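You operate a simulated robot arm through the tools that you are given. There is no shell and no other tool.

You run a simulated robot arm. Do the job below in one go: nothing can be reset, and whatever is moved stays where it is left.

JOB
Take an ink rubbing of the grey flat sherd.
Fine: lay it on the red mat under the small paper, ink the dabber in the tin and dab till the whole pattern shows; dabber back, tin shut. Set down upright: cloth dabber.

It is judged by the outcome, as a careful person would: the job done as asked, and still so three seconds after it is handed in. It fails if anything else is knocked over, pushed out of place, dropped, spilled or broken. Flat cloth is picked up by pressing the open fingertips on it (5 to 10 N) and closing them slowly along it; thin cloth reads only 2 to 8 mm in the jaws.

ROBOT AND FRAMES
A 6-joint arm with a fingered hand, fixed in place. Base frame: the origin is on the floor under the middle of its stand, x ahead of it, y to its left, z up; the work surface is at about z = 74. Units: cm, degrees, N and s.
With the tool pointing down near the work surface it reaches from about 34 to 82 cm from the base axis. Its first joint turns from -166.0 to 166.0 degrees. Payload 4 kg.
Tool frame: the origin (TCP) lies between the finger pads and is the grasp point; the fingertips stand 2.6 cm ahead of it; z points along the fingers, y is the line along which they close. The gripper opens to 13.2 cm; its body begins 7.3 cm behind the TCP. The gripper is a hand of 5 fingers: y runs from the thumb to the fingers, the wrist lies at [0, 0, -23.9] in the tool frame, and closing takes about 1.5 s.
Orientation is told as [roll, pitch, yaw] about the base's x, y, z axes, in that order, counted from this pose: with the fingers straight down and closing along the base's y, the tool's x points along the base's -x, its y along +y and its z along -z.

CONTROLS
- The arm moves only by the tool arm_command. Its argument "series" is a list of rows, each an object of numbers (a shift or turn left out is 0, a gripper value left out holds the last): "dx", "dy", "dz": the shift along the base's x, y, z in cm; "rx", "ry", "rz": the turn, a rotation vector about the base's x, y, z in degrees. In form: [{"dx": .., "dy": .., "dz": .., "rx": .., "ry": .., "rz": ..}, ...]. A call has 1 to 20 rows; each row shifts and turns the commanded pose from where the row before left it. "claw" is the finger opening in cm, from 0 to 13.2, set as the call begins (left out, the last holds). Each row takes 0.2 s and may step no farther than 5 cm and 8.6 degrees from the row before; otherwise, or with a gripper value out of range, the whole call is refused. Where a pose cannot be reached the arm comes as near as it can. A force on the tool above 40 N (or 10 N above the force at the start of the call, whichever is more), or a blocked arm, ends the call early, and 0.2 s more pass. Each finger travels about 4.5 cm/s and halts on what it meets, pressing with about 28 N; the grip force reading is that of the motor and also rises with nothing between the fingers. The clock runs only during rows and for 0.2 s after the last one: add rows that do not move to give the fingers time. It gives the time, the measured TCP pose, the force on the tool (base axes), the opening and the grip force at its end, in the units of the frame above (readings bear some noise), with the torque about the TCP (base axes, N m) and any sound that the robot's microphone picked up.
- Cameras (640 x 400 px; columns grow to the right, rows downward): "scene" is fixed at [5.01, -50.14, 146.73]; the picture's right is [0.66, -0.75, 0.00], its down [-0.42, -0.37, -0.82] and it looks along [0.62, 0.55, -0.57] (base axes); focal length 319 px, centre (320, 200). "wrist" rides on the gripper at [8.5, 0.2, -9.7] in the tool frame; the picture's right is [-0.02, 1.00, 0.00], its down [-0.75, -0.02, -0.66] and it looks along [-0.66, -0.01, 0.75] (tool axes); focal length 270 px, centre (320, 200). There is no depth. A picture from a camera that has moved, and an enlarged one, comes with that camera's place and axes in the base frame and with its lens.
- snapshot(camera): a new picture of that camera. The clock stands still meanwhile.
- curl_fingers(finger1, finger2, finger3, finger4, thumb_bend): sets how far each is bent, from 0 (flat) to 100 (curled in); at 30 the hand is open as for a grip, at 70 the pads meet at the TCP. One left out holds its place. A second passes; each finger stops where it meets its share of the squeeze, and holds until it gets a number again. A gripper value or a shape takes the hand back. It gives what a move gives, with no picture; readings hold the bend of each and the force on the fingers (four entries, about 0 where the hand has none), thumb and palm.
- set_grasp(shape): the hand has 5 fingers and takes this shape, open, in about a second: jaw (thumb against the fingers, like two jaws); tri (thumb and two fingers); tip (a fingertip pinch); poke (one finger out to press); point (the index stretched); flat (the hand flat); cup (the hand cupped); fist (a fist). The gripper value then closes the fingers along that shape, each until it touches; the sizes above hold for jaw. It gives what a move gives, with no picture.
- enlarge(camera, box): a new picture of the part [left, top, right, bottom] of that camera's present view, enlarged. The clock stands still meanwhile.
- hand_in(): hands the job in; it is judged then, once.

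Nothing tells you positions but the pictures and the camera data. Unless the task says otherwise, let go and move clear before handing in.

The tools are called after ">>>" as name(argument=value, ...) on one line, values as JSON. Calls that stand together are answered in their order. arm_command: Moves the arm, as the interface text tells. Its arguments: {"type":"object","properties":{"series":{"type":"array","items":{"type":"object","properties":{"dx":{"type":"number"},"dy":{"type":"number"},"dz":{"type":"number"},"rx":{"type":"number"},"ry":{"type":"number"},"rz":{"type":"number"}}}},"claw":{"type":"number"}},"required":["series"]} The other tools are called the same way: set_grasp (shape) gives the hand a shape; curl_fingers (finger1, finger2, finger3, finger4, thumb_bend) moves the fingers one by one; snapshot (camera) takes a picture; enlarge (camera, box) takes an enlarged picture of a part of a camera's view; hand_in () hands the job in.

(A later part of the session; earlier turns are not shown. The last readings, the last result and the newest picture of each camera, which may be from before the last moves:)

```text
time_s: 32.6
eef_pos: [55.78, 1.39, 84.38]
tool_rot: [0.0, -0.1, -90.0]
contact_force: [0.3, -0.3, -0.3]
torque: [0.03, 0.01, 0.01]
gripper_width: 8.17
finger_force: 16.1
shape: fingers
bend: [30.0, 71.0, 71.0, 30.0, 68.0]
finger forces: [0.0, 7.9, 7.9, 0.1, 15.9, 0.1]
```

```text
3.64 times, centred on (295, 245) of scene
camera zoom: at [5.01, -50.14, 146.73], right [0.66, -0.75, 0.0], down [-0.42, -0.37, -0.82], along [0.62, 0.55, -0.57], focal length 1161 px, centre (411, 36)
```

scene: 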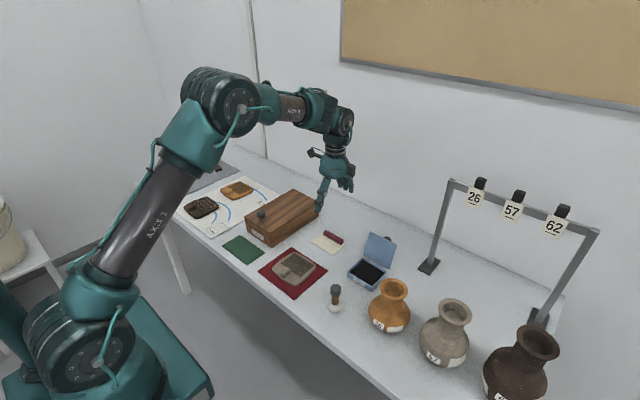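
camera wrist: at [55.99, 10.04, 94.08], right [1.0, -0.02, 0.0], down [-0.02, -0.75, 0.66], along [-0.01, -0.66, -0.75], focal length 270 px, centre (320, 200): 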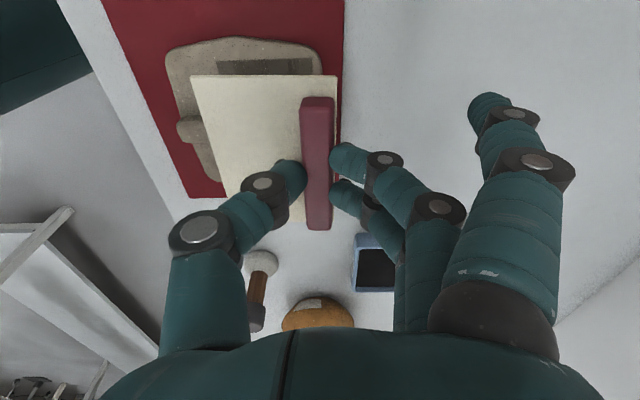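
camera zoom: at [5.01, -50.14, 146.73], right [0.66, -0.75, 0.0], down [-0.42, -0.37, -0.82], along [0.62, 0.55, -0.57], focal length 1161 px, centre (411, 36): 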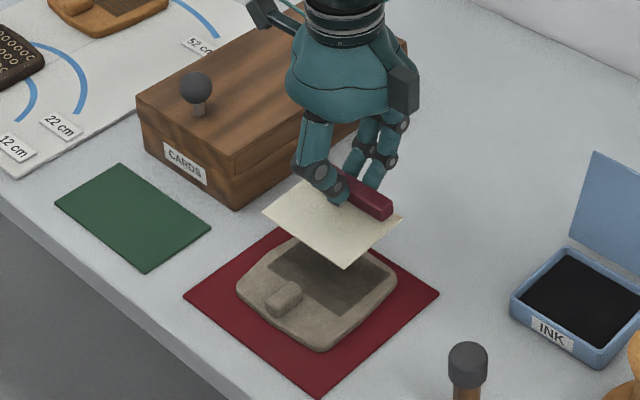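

The paper hovers above the pattern. I'll zoom in on the wrist view for precise alignment.

>>> enlarge(camera="wrist", box=[155, 25, 355, 150])

```text
3.20 times, centred on (255, 88) of wrist
camera zoom: at [55.99, 10.04, 94.08], right [1.0, -0.02, 0.0], down [-0.02, -0.75, 0.66], along [-0.01, -0.66, -0.75], focal length 865 px, centre (528, 560)
```

zoom: 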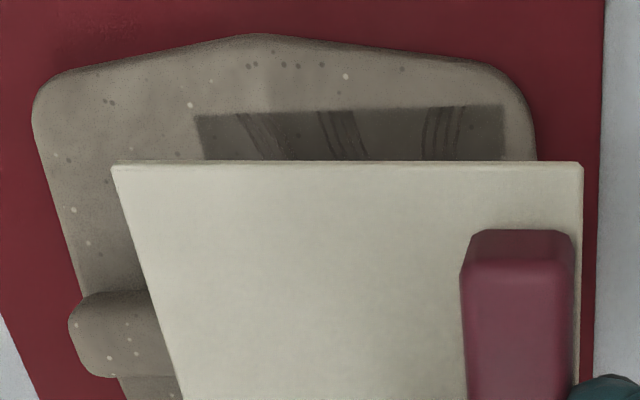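

The paper needs about 0.2 cm toward -x and about 2° of turn to line up with the pattern. I'll apply that and lower in stages.

>>> arm_command(series=[{"dx": -0.2, "dy": 0.08, "rz": 1.8}, {"dz": -1.5}, {"dz": -1.5}, {"dz": -1.0}, {"dz": -0.4}, {}])

>>> enlarge(camera="wrist", box=[155, 25, 355, 150])

>>> enlarge(camera="scene", box=[230, 190, 360, 300])

```text
time_s: 34.0
eef_pos: [55.6, 1.5, 80.14]
tool_rot: [0.0, 0.0, -88.2]
contact_force: [0.2, 0.2, -1.1]
torque: [-0.01, 0.0, 0.0]
gripper_width: 8.19
finger_force: 16.2
shape: fingers
bend: [30.0, 71.0, 71.0, 30.0, 68.0]
finger forces: [0.1, 7.9, 7.9, 0.1, 15.9, 0.0]
```

```text
3.20 times, centred on (255, 88) of wrist
camera zoom: at [55.52, 10.08, 89.67], right [1.0, 0.01, 0.0], down [0.01, -0.75, 0.66], along [0.01, -0.66, -0.75], focal length 865 px, centre (528, 560)
```

zoom: 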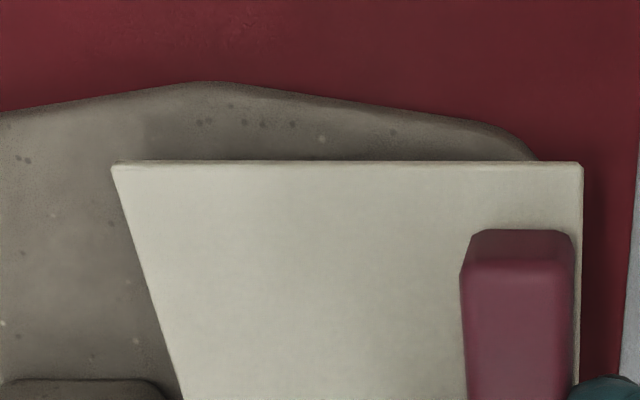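

```text
3.64 times, centred on (295, 245) of scene
camera zoom: at [5.01, -50.14, 146.73], right [0.66, -0.75, 0.0], down [-0.42, -0.37, -0.82], along [0.62, 0.55, -0.57], focal length 1161 px, centre (411, 36)
```

zoom: 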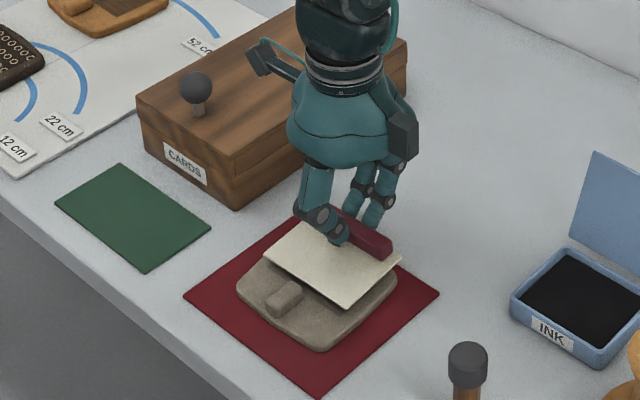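

The paper edge clears the lug by about 0.3 cm and covers the pattern. I'll lower it slowly to contact.

>>> arm_command(series=[{"dz": -0.25}, {"dz": -0.2}, {"dz": -0.15}, {"dz": -0.1}, {}])

>>> enlarge(camera="scene", box=[255, 215, 345, 290])

```text
time_s: 35.2
eef_pos: [55.81, 1.65, 79.53]
tool_rot: [0.0, 0.0, -88.2]
contact_force: [0.2, 0.4, 0.3]
torque: [0.01, 0.03, -0.02]
gripper_width: 8.2
finger_force: 15.9
shape: fingers
bend: [30.0, 71.0, 71.0, 30.0, 68.0]
finger forces: [0.0, 7.9, 7.9, 0.0, 16.0, 0.0]
```

```text
5.33 times, centred on (300, 252) of scene
camera zoom: at [5.01, -50.14, 146.73], right [0.66, -0.75, 0.0], down [-0.42, -0.37, -0.82], along [0.62, 0.55, -0.57], focal length 1703 px, centre (427, -80)
```

zoom: 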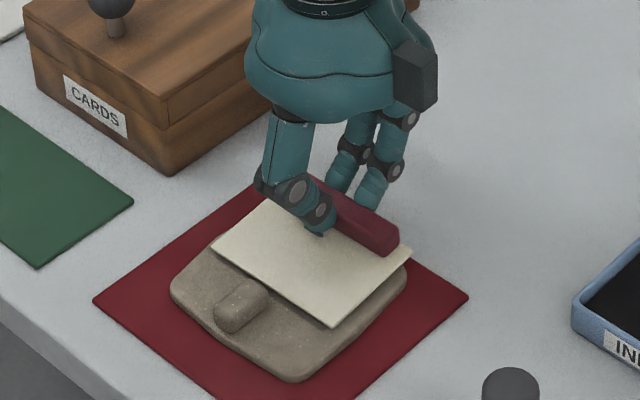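

It is nearly down. I'll continue in finer steps.

>>> arm_command(series=[{"dz": -0.1}, {"dz": -0.1}, {"dz": -0.1}, {}])

```text
time_s: 36.2
eef_pos: [55.72, 1.49, 79.16]
tool_rot: [0.0, 0.0, -88.4]
contact_force: [-0.5, 0.4, 0.5]
torque: [-0.02, 0.03, 0.01]
gripper_width: 8.2
finger_force: 16.0
shape: fingers
bend: [30.0, 71.0, 71.0, 30.0, 68.0]
finger forces: [0.1, 8.1, 8.1, 0.0, 15.9, 0.0]
```

>>> arm_command(series=[{"dz": -0.08}, {"dz": -0.07}, {}])

>>> enlarge(camera="wrist", box=[155, 25, 355, 150])

>>> enlarge(camera="scene", box=[255, 215, 345, 290])

```text
time_s: 37.0
eef_pos: [55.66, 1.45, 78.94]
tool_rot: [0.1, 0.0, -88.3]
contact_force: [0.4, -0.7, 0.0]
torque: [-0.01, 0.07, 0.04]
gripper_width: 8.18
finger_force: 15.5
shape: fingers
bend: [30.0, 71.0, 71.0, 30.0, 68.0]
finger forces: [0.0, 8.1, 8.1, 0.0, 15.9, 0.0]
```

```text
3.20 times, centred on (255, 88) of wrist
camera zoom: at [55.51, 10.08, 88.57], right [1.0, 0.01, 0.0], down [0.01, -0.75, 0.66], along [0.01, -0.66, -0.75], focal length 865 px, centre (528, 560)
```

zoom: 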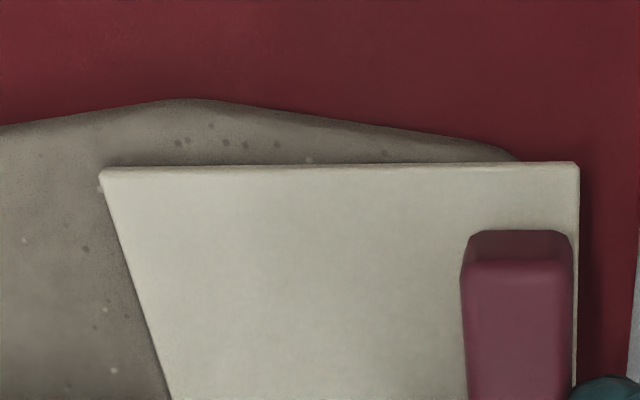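

```text
5.33 times, centred on (300, 252) of scene
camera zoom: at [5.01, -50.14, 146.73], right [0.66, -0.75, 0.0], down [-0.42, -0.37, -0.82], along [0.62, 0.55, -0.57], focal length 1703 px, centre (427, -80)
```

zoom: 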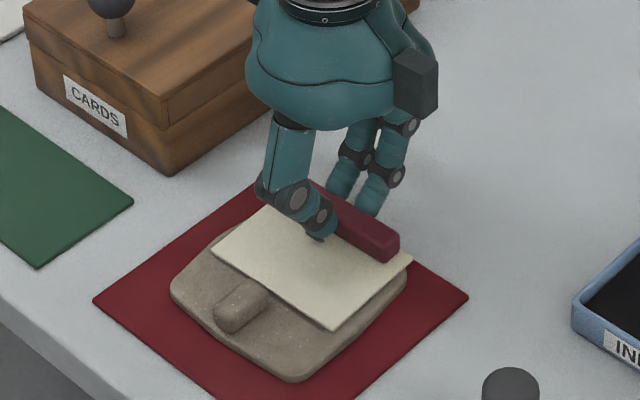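

The near edge of the paper seems to have touched first. I'll zoom to check how it sits by the lug before going further.

>>> enlarge(camera="scene", box=[278, 240, 328, 280])

>>> enlarge(camera="wrist", box=[130, 70, 250, 190])

```text
10.00 times, centred on (303, 260) of scene
camera zoom: at [5.01, -50.14, 146.73], right [0.66, -0.75, 0.0], down [-0.42, -0.37, -0.82], along [0.62, 0.55, -0.57], focal length 3193 px, centre (490, -400)
```

zoom: 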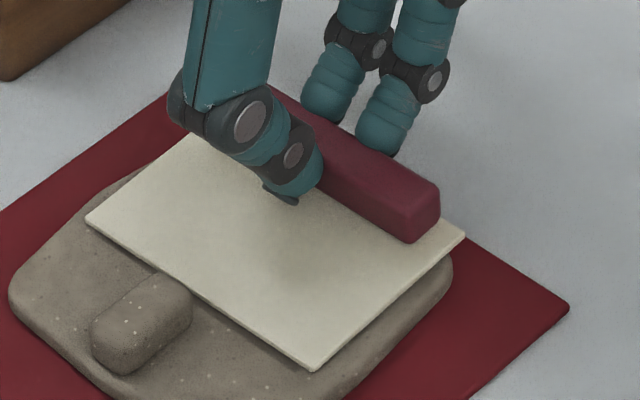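

```text
3.33 times, centred on (190, 130) of wrist
camera zoom: at [55.51, 10.08, 88.57], right [1.0, 0.01, 0.0], down [0.01, -0.75, 0.66], along [0.01, -0.66, -0.75], focal length 901 px, centre (753, 433)
```

zoom: 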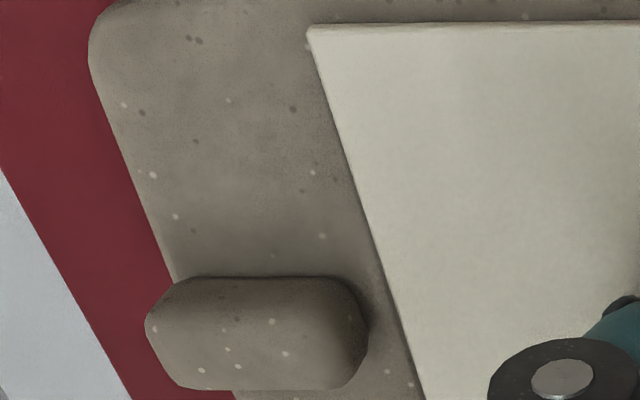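

The paper lies clear of the lug. I'll keep lowering until the batten end seats.

>>> arm_command(series=[{"dz": -0.08}, {"dz": -0.07}, {}])

>>> enlarge(camera="wrist", box=[155, 25, 355, 150])

```text
time_s: 37.8
eef_pos: [55.71, 1.46, 78.74]
tool_rot: [0.0, 0.0, -88.2]
contact_force: [0.5, -0.3, 3.1]
torque: [0.02, 0.04, -0.01]
gripper_width: 8.14
finger_force: 17.2
shape: fingers
bend: [30.0, 71.0, 71.0, 30.0, 69.0]
finger forces: [0.0, 8.5, 8.4, 0.0, 16.9, 0.1]
```

```text
3.20 times, centred on (255, 88) of wrist
camera zoom: at [55.5, 10.09, 88.41], right [1.0, 0.01, 0.0], down [0.01, -0.75, 0.66], along [0.01, -0.66, -0.75], focal length 865 px, centre (528, 560)
```

zoom: 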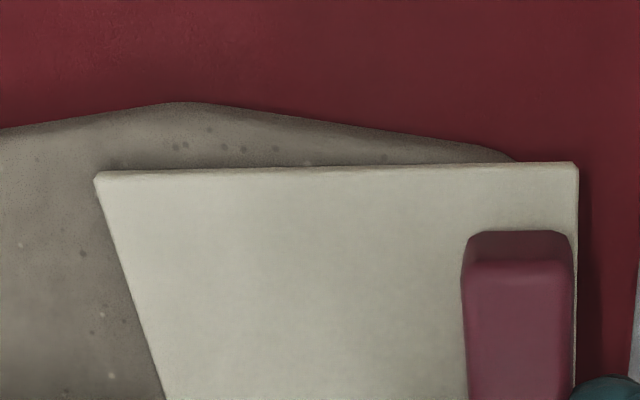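

The paper has pivoted slightly in the grip, because the batten hangs near the sherd's far rim. I'll raise a little, shift 0.3 cm toward -x so the batten is well supported, and look again.

>>> arm_command(series=[{"dz": 0.3}, {"dz": 0.3}, {"dx": -0.15}, {"dx": -0.15}, {}])

>>> enlarge(camera="wrist", box=[130, 25, 350, 190])

>>> enlarge(camera="scene", box=[278, 240, 328, 280])

```text
time_s: 39.0
eef_pos: [55.41, 1.51, 79.4]
tool_rot: [0.0, 0.0, -88.2]
contact_force: [-0.3, 0.4, -0.2]
torque: [0.0, -0.01, 0.02]
gripper_width: 8.15
finger_force: 16.5
shape: fingers
bend: [30.0, 71.0, 71.0, 30.0, 69.0]
finger forces: [0.0, 8.1, 8.0, 0.0, 16.3, 0.1]
```

```text
2.42 times, centred on (240, 108) of wrist
camera zoom: at [55.27, 10.1, 89.04], right [1.0, 0.01, 0.0], down [0.01, -0.75, 0.66], along [0.01, -0.66, -0.75], focal length 655 px, centre (514, 424)
```

zoom: 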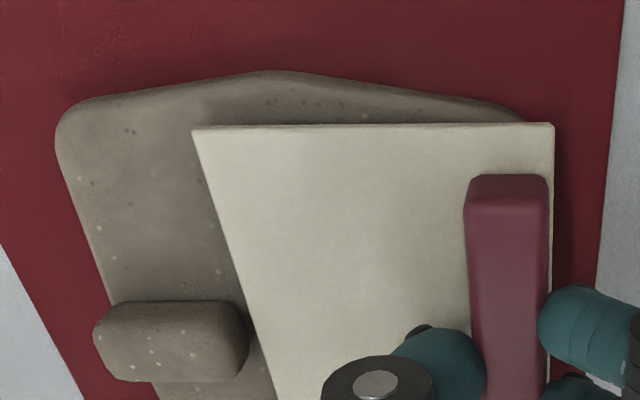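

```text
10.00 times, centred on (303, 260) of scene
camera zoom: at [5.01, -50.14, 146.73], right [0.66, -0.75, 0.0], down [-0.42, -0.37, -0.82], along [0.62, 0.55, -0.57], focal length 3193 px, centre (490, -400)
```

zoom: 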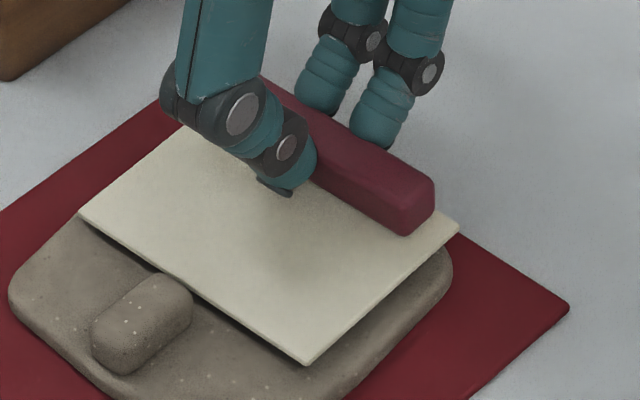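

The paper now sits about 0.2 cm clear of the lug. I'll lower again to contact.

>>> arm_command(series=[{"dz": -0.1}, {"dz": -0.1}, {"dz": -0.1}, {}])

>>> enlarge(camera="wrist", box=[130, 25, 350, 190])

>>> enlarge(camera="scene", box=[278, 240, 328, 280])

```text
time_s: 40.0
eef_pos: [55.42, 1.65, 79.07]
tool_rot: [0.0, 0.0, -88.2]
contact_force: [0.4, 0.6, -0.2]
torque: [0.0, -0.02, 0.03]
gripper_width: 8.19
finger_force: 16.4
shape: fingers
bend: [30.0, 71.0, 71.0, 30.0, 69.0]
finger forces: [0.0, 8.1, 8.0, 0.0, 16.2, 0.0]
```

```text
2.42 times, centred on (240, 108) of wrist
camera zoom: at [55.26, 10.12, 88.66], right [1.0, 0.01, 0.0], down [0.01, -0.75, 0.66], along [0.01, -0.66, -0.75], focal length 655 px, centre (514, 424)
```

zoom: 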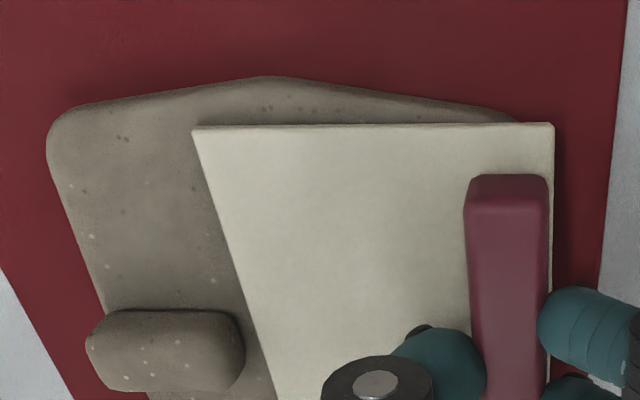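

```text
10.00 times, centred on (303, 260) of scene
camera zoom: at [5.01, -50.14, 146.73], right [0.66, -0.75, 0.0], down [-0.42, -0.37, -0.82], along [0.62, 0.55, -0.57], focal length 3193 px, centre (490, -400)
```

zoom: 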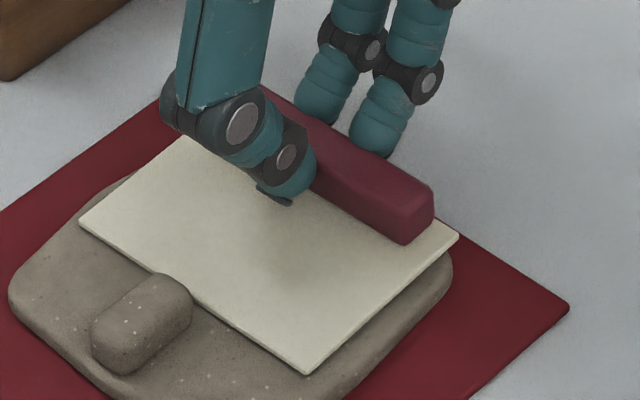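

No contact yet; near edge and batten are both just above the sherd. I'll lower a bit more.

>>> arm_command(series=[{"dz": -0.1}, {"dz": -0.08}, {}])

>>> enlarge(camera="wrist", box=[130, 25, 350, 190])

>>> enlarge(camera="scene", box=[278, 240, 328, 280])

```text
time_s: 40.8
eef_pos: [55.41, 1.66, 79.01]
tool_rot: [0.0, 0.0, -88.2]
contact_force: [-0.5, -1.1, -0.3]
torque: [-0.01, 0.02, -0.02]
gripper_width: 8.17
finger_force: 16.4
shape: fingers
bend: [30.0, 71.0, 71.0, 30.0, 69.0]
finger forces: [0.1, 8.2, 8.0, 0.0, 16.1, 0.0]
```

```text
2.42 times, centred on (240, 108) of wrist
camera zoom: at [55.28, 10.11, 88.54], right [1.0, 0.01, 0.0], down [0.01, -0.75, 0.66], along [0.01, -0.66, -0.75], focal length 655 px, centre (514, 424)
```

zoom: 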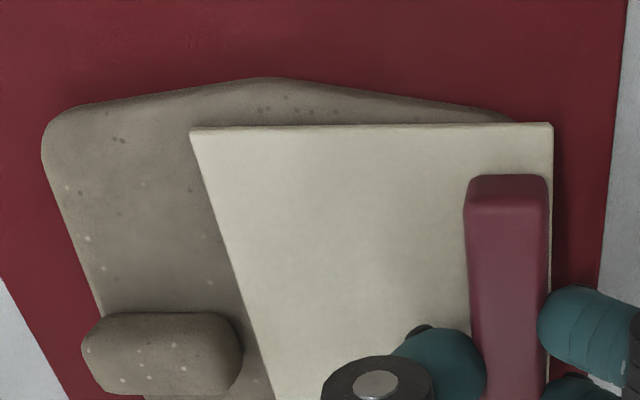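

```text
10.00 times, centred on (303, 260) of scene
camera zoom: at [5.01, -50.14, 146.73], right [0.66, -0.75, 0.0], down [-0.42, -0.37, -0.82], along [0.62, 0.55, -0.57], focal length 3193 px, centre (490, -400)
```

zoom: 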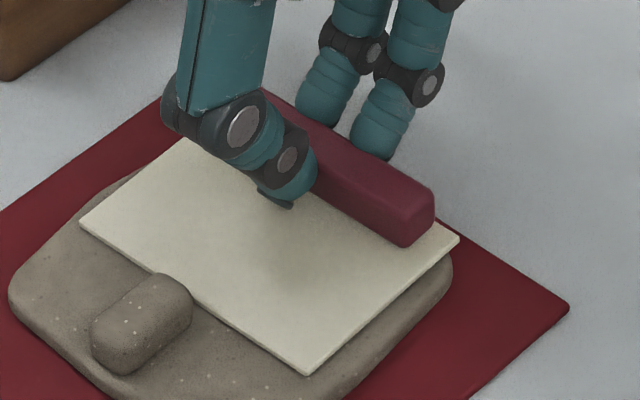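

>>> arm_command(series=[{"dz": -0.08}, {"dz": -0.07}, {}])

>>> enlarge(camera="wrist", box=[130, 25, 350, 190])

>>> enlarge(camera="scene", box=[278, 240, 328, 280])

```text
time_s: 41.6
eef_pos: [55.5, 1.53, 78.85]
tool_rot: [0.0, 0.0, -88.2]
contact_force: [0.8, 0.0, 0.6]
torque: [0.0, 0.02, -0.01]
gripper_width: 8.12
finger_force: 15.9
shape: fingers
bend: [30.0, 71.0, 71.0, 30.0, 69.0]
finger forces: [0.1, 8.2, 8.3, 0.0, 15.9, 0.0]
```

```text
2.42 times, centred on (240, 108) of wrist
camera zoom: at [55.25, 10.11, 88.44], right [1.0, 0.01, 0.0], down [0.01, -0.75, 0.66], along [0.01, -0.66, -0.75], focal length 655 px, centre (514, 424)
```

zoom: 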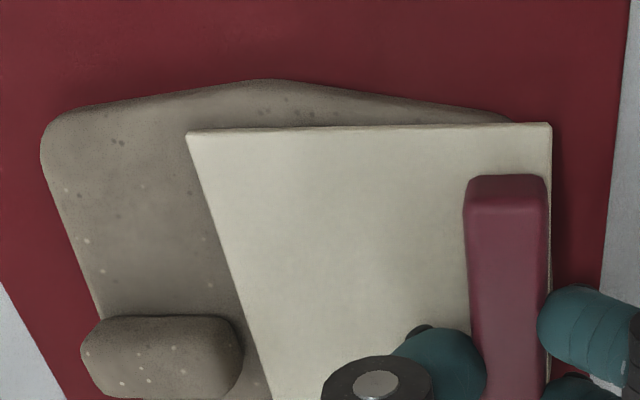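

```text
10.00 times, centred on (303, 260) of scene
camera zoom: at [5.01, -50.14, 146.73], right [0.66, -0.75, 0.0], down [-0.42, -0.37, -0.82], along [0.62, 0.55, -0.57], focal length 3193 px, centre (490, -400)
```

zoom: 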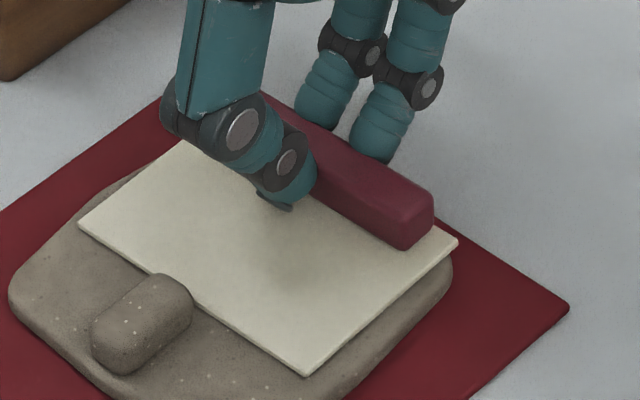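

>>> arm_command(series=[{"dz": -0.06}, {"dz": -0.06}, {}])

```text
time_s: 42.4
eef_pos: [55.59, 1.55, 78.73]
tool_rot: [0.1, 0.0, -88.2]
contact_force: [0.0, -0.7, 12.1]
torque: [0.04, 0.1, 0.0]
gripper_width: 8.16
finger_force: 18.9
shape: fingers
bend: [30.0, 72.0, 72.0, 30.0, 69.0]
finger forces: [0.0, 9.0, 9.0, 0.0, 18.5, 0.0]
```

The paper is now seated on the sherd (12 N). I'll ease off, then release in small steps so the thumb doesn't drag the paper.

>>> arm_command(series=[{"dz": 0.08}, {}])

>>> curl_fingers(finger2=67, finger3=67, thumb_bend=66)

>>> enlarge(camera="wrist", box=[130, 25, 350, 190])

```text
time_s: 43.0
eef_pos: [55.39, 1.56, 78.81]
tool_rot: [0.0, -0.1, -88.2]
contact_force: [-0.2, -0.3, 4.5]
torque: [0.02, 0.02, 0.0]
gripper_width: 8.14
finger_force: 16.6
shape: fingers
bend: [30.0, 72.0, 72.0, 30.0, 69.0]
finger forces: [0.1, 8.6, 8.5, 0.1, 17.2, 0.1]
```

```text
time_s: 44.0
eef_pos: [55.35, 1.44, 78.66]
tool_rot: [0.0, 0.0, -88.2]
contact_force: [-0.2, 0.6, 0.8]
torque: [0.0, -0.01, 0.0]
gripper_width: 8.35
finger_force: 1.7
shape: fingers
bend: [30.0, 66.0, 66.0, 30.0, 66.0]
finger forces: [0.0, 0.8, 0.7, 0.1, 1.6, 0.0]
```

```text
2.42 times, centred on (240, 108) of wrist
camera zoom: at [55.24, 10.1, 88.37], right [1.0, 0.01, 0.0], down [0.01, -0.75, 0.66], along [0.01, -0.66, -0.75], focal length 655 px, centre (514, 424)
```

zoom: 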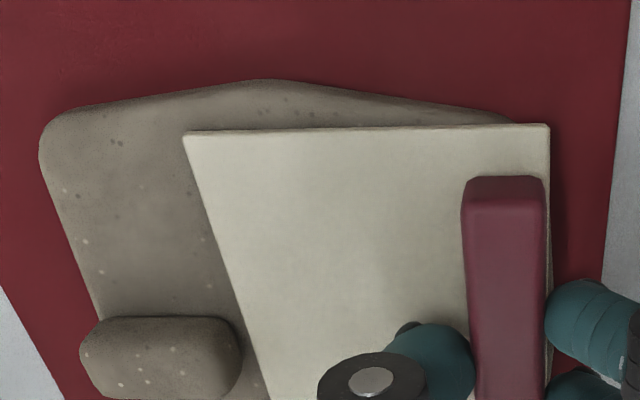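

>>> curl_fingers(finger2=64, finger3=64, thumb_bend=64)

>>> arm_command(series=[{"dz": 0.2}, {"dz": 0.3}, {"dz": 0.5}, {"dz": 1.0}, {}])

>>> snapshot(camera="wrist")

>>> enlarge(camera="scene", box=[278, 240, 328, 280])

```text
time_s: 45.0
eef_pos: [55.46, 1.53, 78.77]
tool_rot: [0.0, 0.0, -88.2]
contact_force: [0.2, 1.0, -0.7]
torque: [0.02, -0.02, -0.04]
gripper_width: 8.47
finger_force: 0.0
shape: fingers
bend: [30.0, 64.0, 64.0, 30.0, 64.0]
finger forces: [0.0, 0.0, 0.0, 0.0, 0.1, 0.0]
```

```text
time_s: 46.2
eef_pos: [55.51, 1.57, 80.75]
tool_rot: [0.1, 0.0, -88.2]
contact_force: [-0.3, -0.5, -0.9]
torque: [0.01, 0.01, -0.01]
gripper_width: 8.47
finger_force: 0.0
shape: fingers
bend: [30.0, 64.0, 64.0, 30.0, 64.0]
finger forces: [0.0, 0.0, 0.0, 0.0, 0.0, 0.1]
```

```text
taken
camera wrist: at [55.26, 10.07, 90.35], right [1.0, 0.01, 0.0], down [0.01, -0.75, 0.66], along [0.01, -0.66, -0.75], focal length 270 px, centre (320, 200)
```

wrist: 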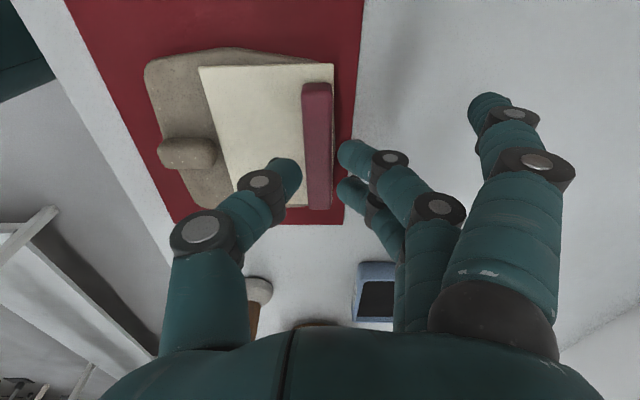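

```text
10.00 times, centred on (303, 260) of scene
camera zoom: at [5.01, -50.14, 146.73], right [0.66, -0.75, 0.0], down [-0.42, -0.37, -0.82], along [0.62, 0.55, -0.57], focal length 3193 px, centre (490, -400)
```

zoom: 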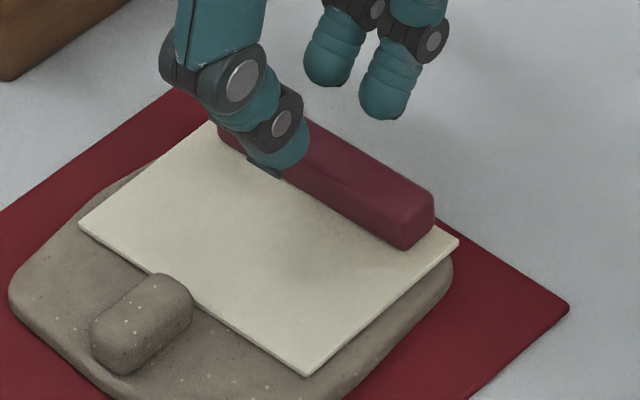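

The paper lies flat and steady on the sherd. I'll raise, turn the hand back to yaw 0 and view the paper from above while opening the fingers.

>>> arm_command(series=[{"dz": 3.0}, {"dz": 4.0}, {"dz": 4.0, "rz": 4.0}, {"dx": -1.0, "dz": 1.0, "rz": 8.42}, {"dx": -1.0, "rz": 8.42}, {"dx": -1.0, "rz": 8.42}, {"dx": -1.0, "rz": 8.42}, {"dx": -1.0, "rz": 8.42}, {"dx": -1.0, "rz": 8.42}, {"dx": -1.0, "rz": 8.42}, {"dx": -0.5, "rz": 8.42}, {"rz": 8.42}, {"rz": 8.42}, {}], claw=13.2)

>>> snapshot(camera="wrist")

>>> enlarge(camera="wrist", box=[220, 20, 420, 170])

```text
time_s: 49.2
eef_pos: [47.87, 1.5, 92.78]
tool_rot: [0.0, 0.0, 0.1]
contact_force: [0.7, -0.1, -0.3]
torque: [-0.02, -0.02, 0.01]
gripper_width: 13.17
finger_force: 0.0
shape: jaw
bend: [30.0, 30.0, 30.0, 30.0, 30.0]
finger forces: [0.1, 0.0, 0.0, 0.0, 0.0, 0.1]
```

```text
taken
camera wrist: at [39.37, 1.8, 102.36], right [0.02, 1.0, 0.0], down [0.75, -0.01, 0.66], along [0.66, -0.01, -0.75], focal length 270 px, centre (320, 200)
```

wrist: 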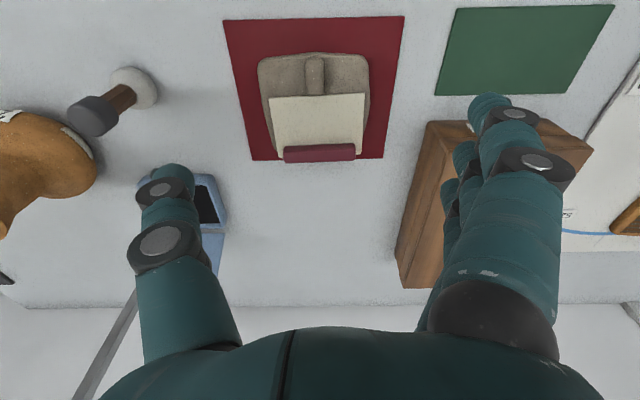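

```text
2.67 times, centred on (320, 95) of wrist
camera zoom: at [39.37, 1.8, 102.36], right [0.02, 1.0, 0.0], down [0.75, -0.01, 0.66], along [0.66, -0.01, -0.75], focal length 721 px, centre (320, 480)
```

zoom: 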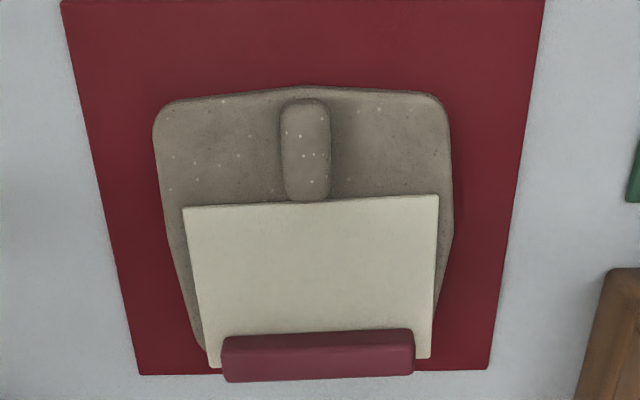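

The paper covers the whole pattern, with its edge at x≈49.2 and the batten face at about 54.75. Next I'll go above the dabber at about (48, -16).

>>> arm_command(series=[{"dy": -3.5}, {"dy": -3.5}, {"dy": -3.5}, {"dy": -3.5}, {"dy": -3.5}, {}, {}])

>>> snapshot(camera="wrist")

>>> snapshot(camera="scene")

```text
time_s: 50.8
eef_pos: [47.88, -16.02, 92.77]
tool_rot: [-0.1, 0.0, -0.1]
contact_force: [-0.5, -0.3, -0.2]
torque: [-0.04, -0.02, 0.0]
gripper_width: 13.18
finger_force: 0.0
shape: jaw
bend: [30.0, 30.0, 30.0, 30.0, 30.0]
finger forces: [0.0, 0.0, 0.0, 0.0, 0.1, 0.1]
```

```text
taken
camera wrist: at [39.46, -15.66, 102.35], right [0.02, 1.0, 0.0], down [0.75, -0.02, 0.66], along [0.66, -0.01, -0.75], focal length 270 px, centre (320, 200)
```

wrist: 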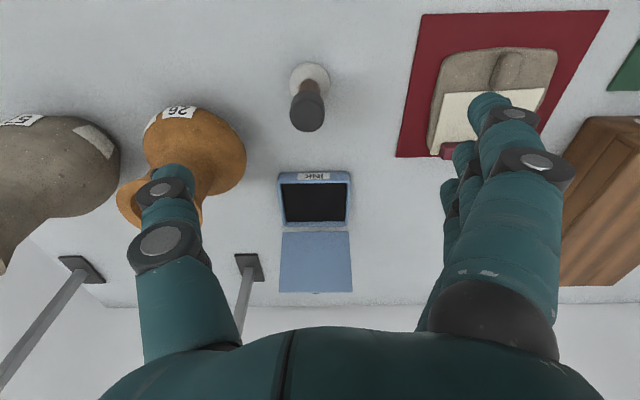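

```text
taken
```

scene: 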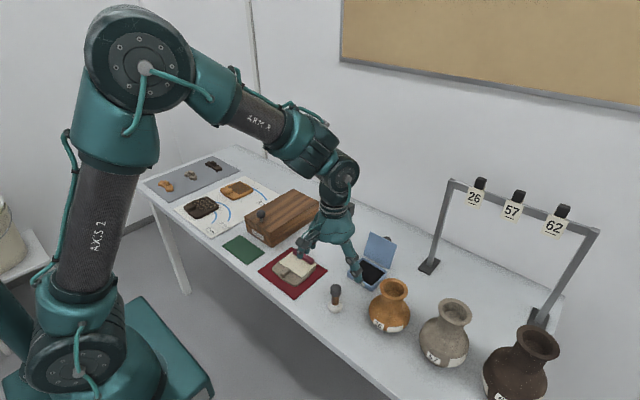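

>>> enlarge(camera="wrist", box=[230, 45, 390, 145])

>>> enlarge(camera="wrist", box=[230, 150, 390, 300])

>>> enlarge(camera="scene", box=[310, 260, 410, 340])

```text
4.00 times, centred on (310, 95) of wrist
camera zoom: at [39.46, -15.66, 102.35], right [0.02, 1.0, 0.0], down [0.75, -0.02, 0.66], along [0.66, -0.01, -0.75], focal length 1081 px, centre (360, 620)
```

zoom: 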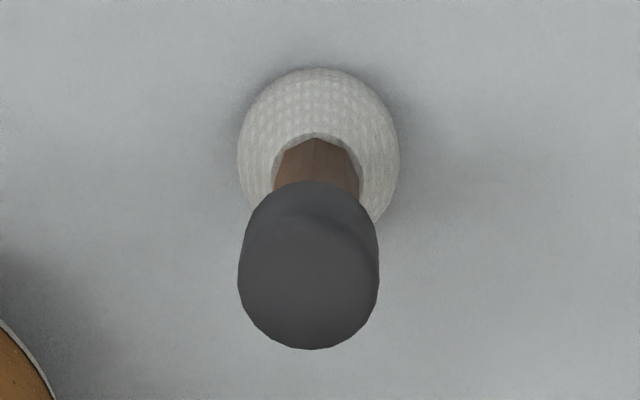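

```text
2.67 times, centred on (310, 225) of wrist
camera zoom: at [39.46, -15.66, 102.35], right [0.02, 1.0, 0.0], down [0.75, -0.02, 0.66], along [0.66, -0.01, -0.75], focal length 721 px, centre (347, 133)
```

zoom: 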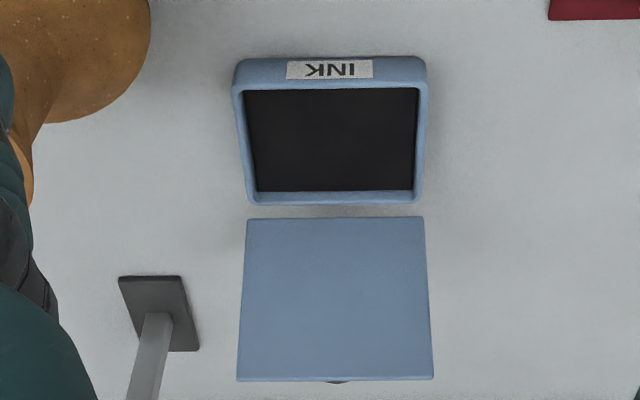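

```text
5.00 times, centred on (360, 300) of scene
camera zoom: at [5.01, -50.14, 146.73], right [0.66, -0.75, 0.0], down [-0.42, -0.37, -0.82], along [0.62, 0.55, -0.57], focal length 1596 px, centre (120, -300)
```

zoom: 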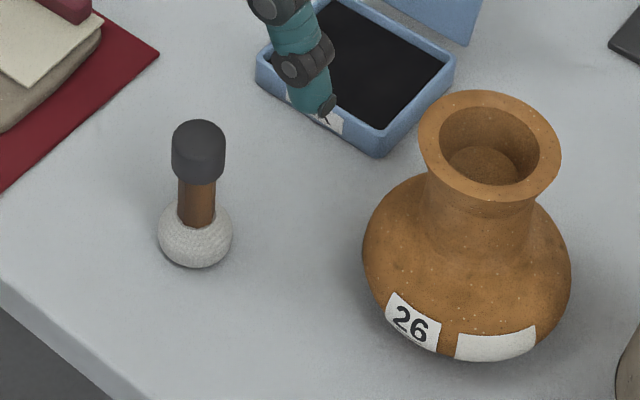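

The dabber axis is at about (48.0, -16.7), with the knob top at z≈83.2 and knob diameter about 2.6. I'll half-close the thumb and middle fingers, centre over it and lower.

>>> curl_fingers(finger2=50, finger3=50, thumb_bend=50)

>>> arm_command(series=[{"dx": 0.05, "dy": -0.7, "dz": -2.0}, {"dz": -2.5}, {"dz": -1.0}, {}])

>>> snapshot(camera="wrist")

>>> enlarge(camera="scene", box=[290, 240, 410, 340])

```text
time_s: 51.8
eef_pos: [48.0, -15.95, 92.73]
tool_rot: [0.0, 0.1, 0.1]
contact_force: [-0.3, 0.5, 0.0]
torque: [-0.04, 0.01, 0.02]
gripper_width: 10.76
finger_force: 0.0
shape: fingers
bend: [30.0, 50.0, 50.0, 30.0, 50.0]
finger forces: [0.0, 0.0, 0.0, 0.0, 0.0, 0.1]
```

```text
time_s: 52.8
eef_pos: [47.92, -16.7, 87.28]
tool_rot: [-0.1, 0.0, -0.1]
contact_force: [0.1, -0.9, -0.5]
torque: [-0.01, -0.01, -0.01]
gripper_width: 10.72
finger_force: 0.0
shape: fingers
bend: [30.0, 50.0, 50.0, 30.0, 50.0]
finger forces: [0.0, 0.1, 0.1, 0.0, 0.1, 0.0]
```

```text
taken
camera wrist: at [39.45, -16.42, 96.89], right [0.02, 1.0, 0.0], down [0.75, -0.02, 0.66], along [0.66, -0.01, -0.75], focal length 270 px, centre (320, 200)
```

wrist: 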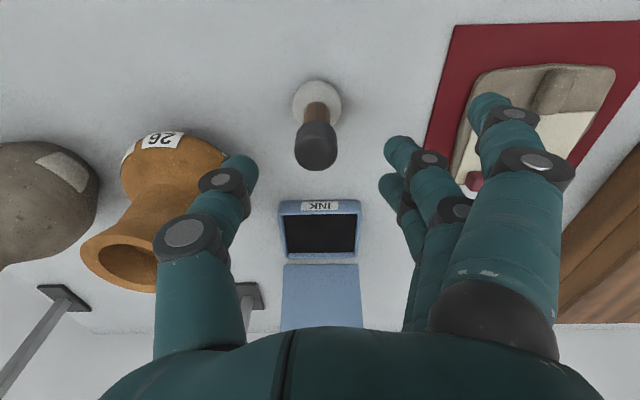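

```text
4.00 times, centred on (350, 290) of scene
camera zoom: at [5.01, -50.14, 146.73], right [0.66, -0.75, 0.0], down [-0.42, -0.37, -0.82], along [0.62, 0.55, -0.57], focal length 1277 px, centre (200, -160)
```

zoom: 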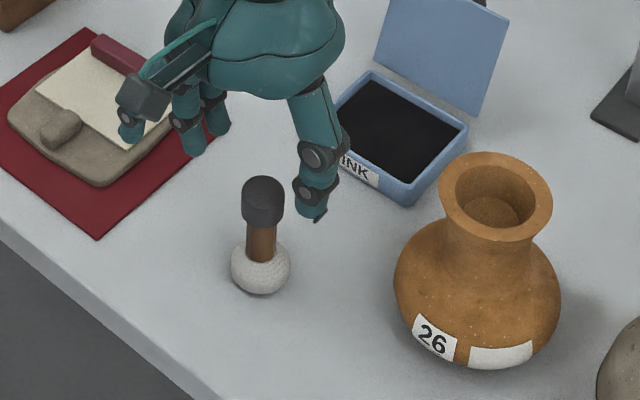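

>>> arm_command(series=[{"dy": -0.1, "dz": -1.5}, {"dz": -1.5}, {"dz": -1.5}, {"dz": -1.2}, {}])

>>> curl_fingers(finger2=58, finger3=58, thumb_bend=58)

>>> snapshot(camera="wrist")

>>> enlarge(camera="scene", box=[290, 240, 410, 340])

```text
time_s: 54.0
eef_pos: [47.93, -16.79, 81.49]
tool_rot: [0.0, 0.1, 0.0]
contact_force: [0.9, -0.1, -0.8]
torque: [0.02, -0.01, -0.01]
gripper_width: 10.74
finger_force: 0.0
shape: fingers
bend: [30.0, 50.0, 50.0, 30.0, 50.0]
finger forces: [0.0, 0.1, 0.0, 0.0, 0.0, 0.0]
```

```text
time_s: 55.0
eef_pos: [47.84, -16.78, 81.46]
tool_rot: [0.0, -0.1, 0.1]
contact_force: [0.3, -0.1, -0.3]
torque: [0.0, 0.0, 0.01]
gripper_width: 9.61
finger_force: 0.0
shape: fingers
bend: [30.0, 57.0, 57.0, 30.0, 57.0]
finger forces: [0.1, 0.1, 0.0, 0.0, 0.0, 0.0]
```

```text
taken
camera wrist: at [39.4, -16.44, 91.12], right [0.02, 1.0, 0.0], down [0.75, -0.02, 0.66], along [0.66, -0.01, -0.75], focal length 270 px, centre (320, 200)
```

wrist: 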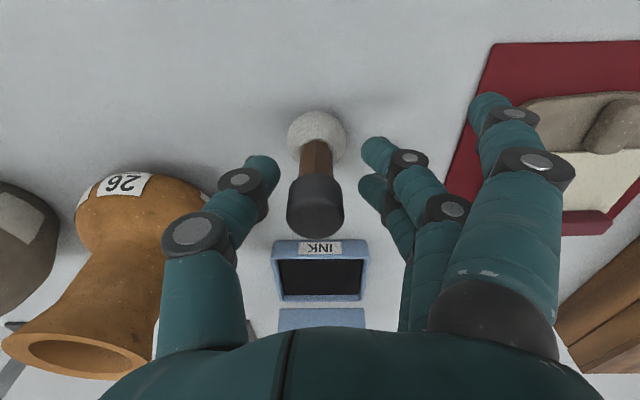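

```text
4.00 times, centred on (350, 290) of scene
camera zoom: at [5.01, -50.14, 146.73], right [0.66, -0.75, 0.0], down [-0.42, -0.37, -0.82], along [0.62, 0.55, -0.57], focal length 1277 px, centre (200, -160)
```

zoom: 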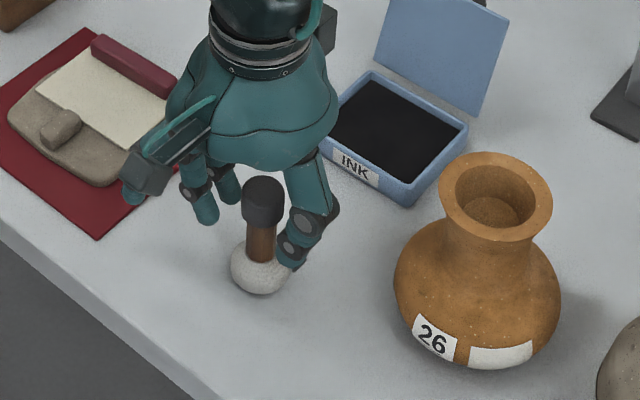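

The tips are close to the ball's shoulder, so I'll raise 0.6 cm to take the shaft and knob and then close.

>>> arm_command(series=[{"dz": 0.6}, {}])

>>> curl_fingers(finger2=64, finger3=64, thumb_bend=64)

>>> enlarge(camera="wrist", box=[200, 90, 480, 265])

>>> enlarge(camera="scene", box=[310, 270, 370, 320])

```text
time_s: 55.6
eef_pos: [47.85, -16.7, 82.0]
tool_rot: [0.0, 0.0, -0.1]
contact_force: [-0.4, 0.4, 0.1]
torque: [0.0, 0.0, 0.0]
gripper_width: 9.62
finger_force: 0.0
shape: fingers
bend: [30.0, 57.0, 57.0, 30.0, 57.0]
finger forces: [0.1, 0.1, 0.1, 0.0, 0.1, 0.0]
```

```text
time_s: 56.6
eef_pos: [47.9, -16.72, 82.11]
tool_rot: [0.0, 0.0, 0.0]
contact_force: [-0.4, -0.8, 0.2]
torque: [0.02, 0.03, -0.02]
gripper_width: 8.58
finger_force: 0.5
shape: fingers
bend: [30.0, 64.0, 63.0, 30.0, 64.0]
finger forces: [0.0, 0.0, 0.4, 0.0, 0.5, 0.0]
```

```text
2.29 times, centred on (340, 178) of wrist
camera zoom: at [39.36, -16.43, 91.69], right [0.02, 1.0, 0.0], down [0.75, -0.02, 0.66], along [0.66, -0.01, -0.75], focal length 618 px, centre (274, 251)
```

zoom: 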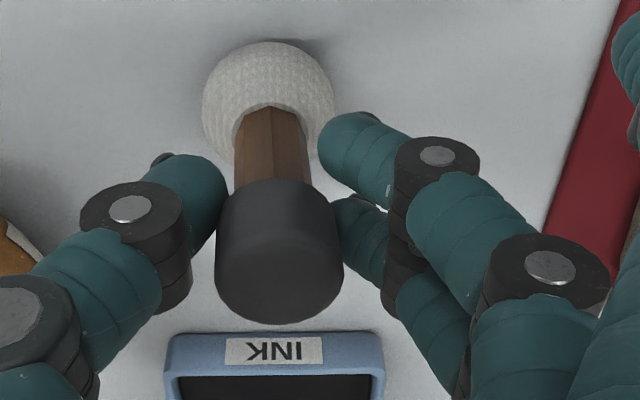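

```text
8.00 times, centred on (340, 295) of scene
camera zoom: at [5.01, -50.14, 146.73], right [0.66, -0.75, 0.0], down [-0.42, -0.37, -0.82], along [0.62, 0.55, -0.57], focal length 2554 px, centre (160, -560)
```

zoom: 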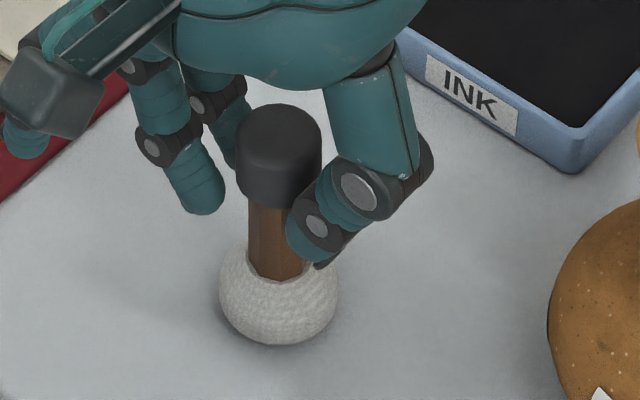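

>>> curl_fingers(finger2=78, finger3=78, thumb_bend=78)

>>> enlarge(camera="wrist", box=[200, 90, 480, 265])

>>> enlarge(camera="scene", box=[310, 270, 370, 320])

```text
time_s: 57.6
eef_pos: [47.8, -16.69, 82.16]
tool_rot: [0.0, 0.0, 0.0]
contact_force: [0.6, 0.5, -1.4]
torque: [-0.05, 0.02, 0.02]
gripper_width: 7.75
finger_force: 13.8
shape: fingers
bend: [30.0, 77.0, 66.0, 30.0, 71.0]
finger forces: [0.0, 4.4, 9.6, 0.1, 12.6, 0.0]
```

```text
2.29 times, centred on (340, 178) of wrist
camera zoom: at [39.37, -16.43, 91.69], right [0.02, 1.0, 0.0], down [0.75, -0.02, 0.66], along [0.66, -0.01, -0.75], focal length 618 px, centre (274, 251)
```

zoom: 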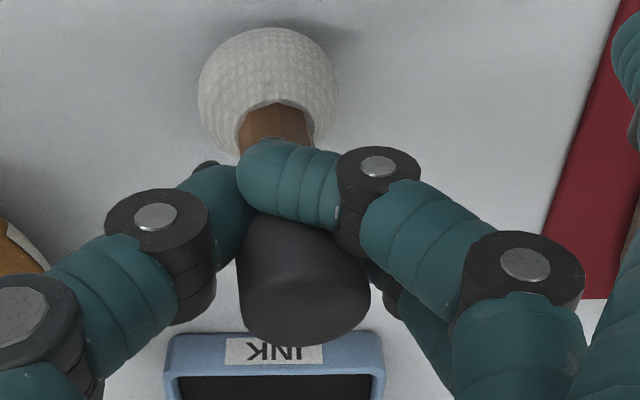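

```text
8.00 times, centred on (340, 295) of scene
camera zoom: at [5.01, -50.14, 146.73], right [0.66, -0.75, 0.0], down [-0.42, -0.37, -0.82], along [0.62, 0.55, -0.57], focal length 2554 px, centre (160, -560)
```

zoom: 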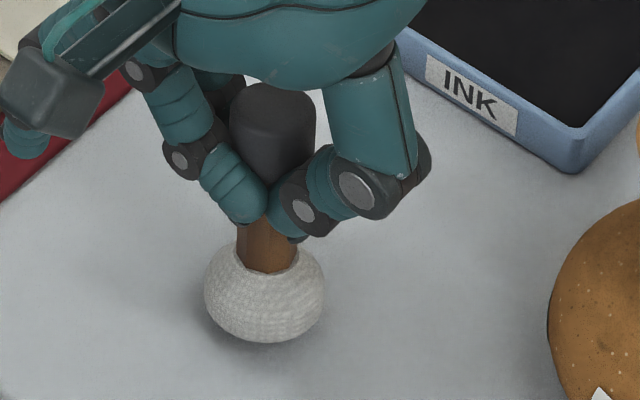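

The grip came out lopsided: finger 2 slid past the shaft and the dabber tilted a few degrees. I'll set it back down, open just a little so the fingers still cage it, and re-centre.

>>> arm_command(series=[{"dz": -0.08}, {}])

>>> curl_fingers(finger2=68, finger3=64, thumb_bend=67)

>>> enlarge(camera="wrist", box=[200, 90, 480, 265])

>>> enlarge(camera="scene", box=[310, 270, 370, 320])

```text
time_s: 58.2
eef_pos: [47.87, -16.76, 81.98]
tool_rot: [0.0, 0.0, 0.0]
contact_force: [0.2, 0.0, -1.4]
torque: [0.03, 0.02, 0.03]
gripper_width: 7.75
finger_force: 13.7
shape: fingers
bend: [30.0, 77.0, 66.0, 30.0, 71.0]
finger forces: [0.0, 4.4, 9.5, 0.0, 12.7, 0.0]
```

```text
time_s: 59.2
eef_pos: [47.96, -16.72, 82.02]
tool_rot: [0.1, 0.0, -0.1]
contact_force: [0.4, 0.2, -0.1]
torque: [-0.03, 0.04, 0.0]
gripper_width: 8.09
finger_force: 1.3
shape: fingers
bend: [30.0, 68.0, 63.0, 30.0, 67.0]
finger forces: [0.1, 0.0, 1.1, 0.0, 0.9, 0.0]
```

```text
2.29 times, centred on (340, 178) of wrist
camera zoom: at [39.34, -16.49, 91.57], right [0.02, 1.0, 0.0], down [0.75, -0.02, 0.66], along [0.66, -0.01, -0.75], focal length 618 px, centre (274, 251)
```

zoom: 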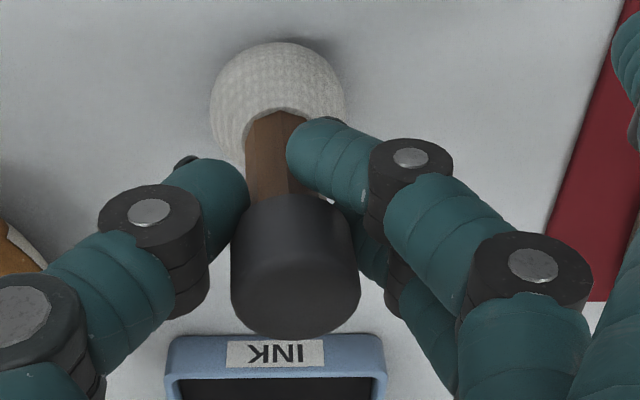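

```text
8.00 times, centred on (340, 295) of scene
camera zoom: at [5.01, -50.14, 146.73], right [0.66, -0.75, 0.0], down [-0.42, -0.37, -0.82], along [0.62, 0.55, -0.57], focal length 2554 px, centre (160, -560)
```

zoom: 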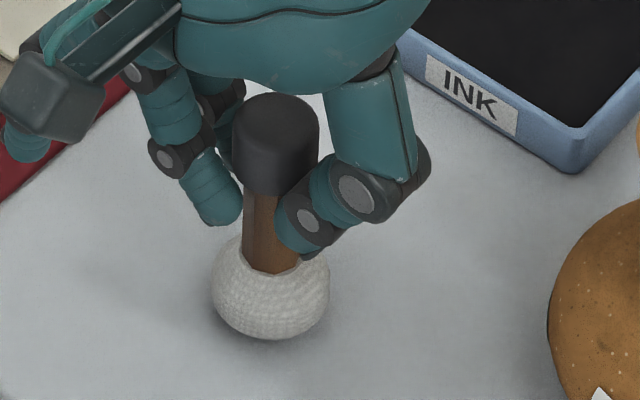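

>>> curl_fingers(finger2=63, finger3=62, thumb_bend=63)

>>> enlarge(camera="wrist", box=[200, 90, 480, 265])

>>> enlarge(camera="scene", box=[310, 270, 370, 320])

```text
time_s: 60.2
eef_pos: [47.85, -16.87, 81.83]
tool_rot: [-0.1, 0.1, 0.0]
contact_force: [0.2, 0.1, 0.7]
torque: [0.02, 0.03, 0.0]
gripper_width: 8.56
finger_force: 0.1
shape: fingers
bend: [30.0, 63.0, 62.0, 30.0, 63.0]
finger forces: [0.1, 0.1, 0.1, 0.0, 0.1, 0.0]
```

```text
2.29 times, centred on (340, 178) of wrist
camera zoom: at [39.34, -16.49, 91.57], right [0.02, 1.0, 0.0], down [0.75, -0.02, 0.66], along [0.66, -0.01, -0.75], focal length 618 px, centre (274, 251)
```

zoom: 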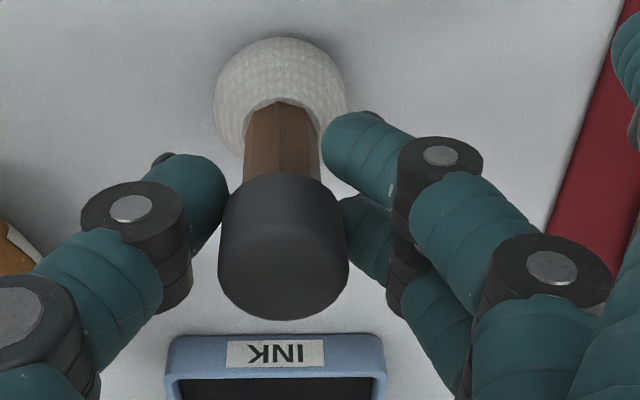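

```text
8.00 times, centred on (340, 295) of scene
camera zoom: at [5.01, -50.14, 146.73], right [0.66, -0.75, 0.0], down [-0.42, -0.37, -0.82], along [0.62, 0.55, -0.57], focal length 2554 px, centre (160, -560)
```

zoom: 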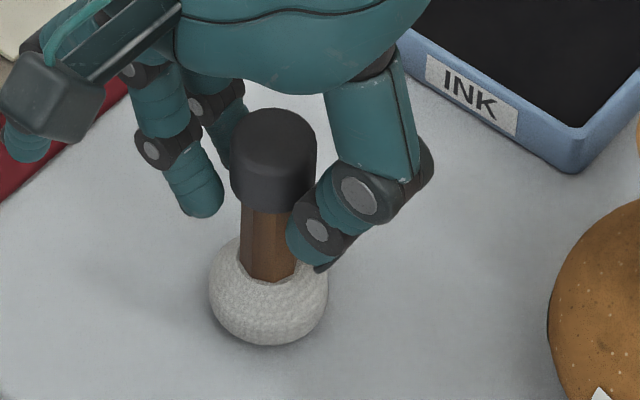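

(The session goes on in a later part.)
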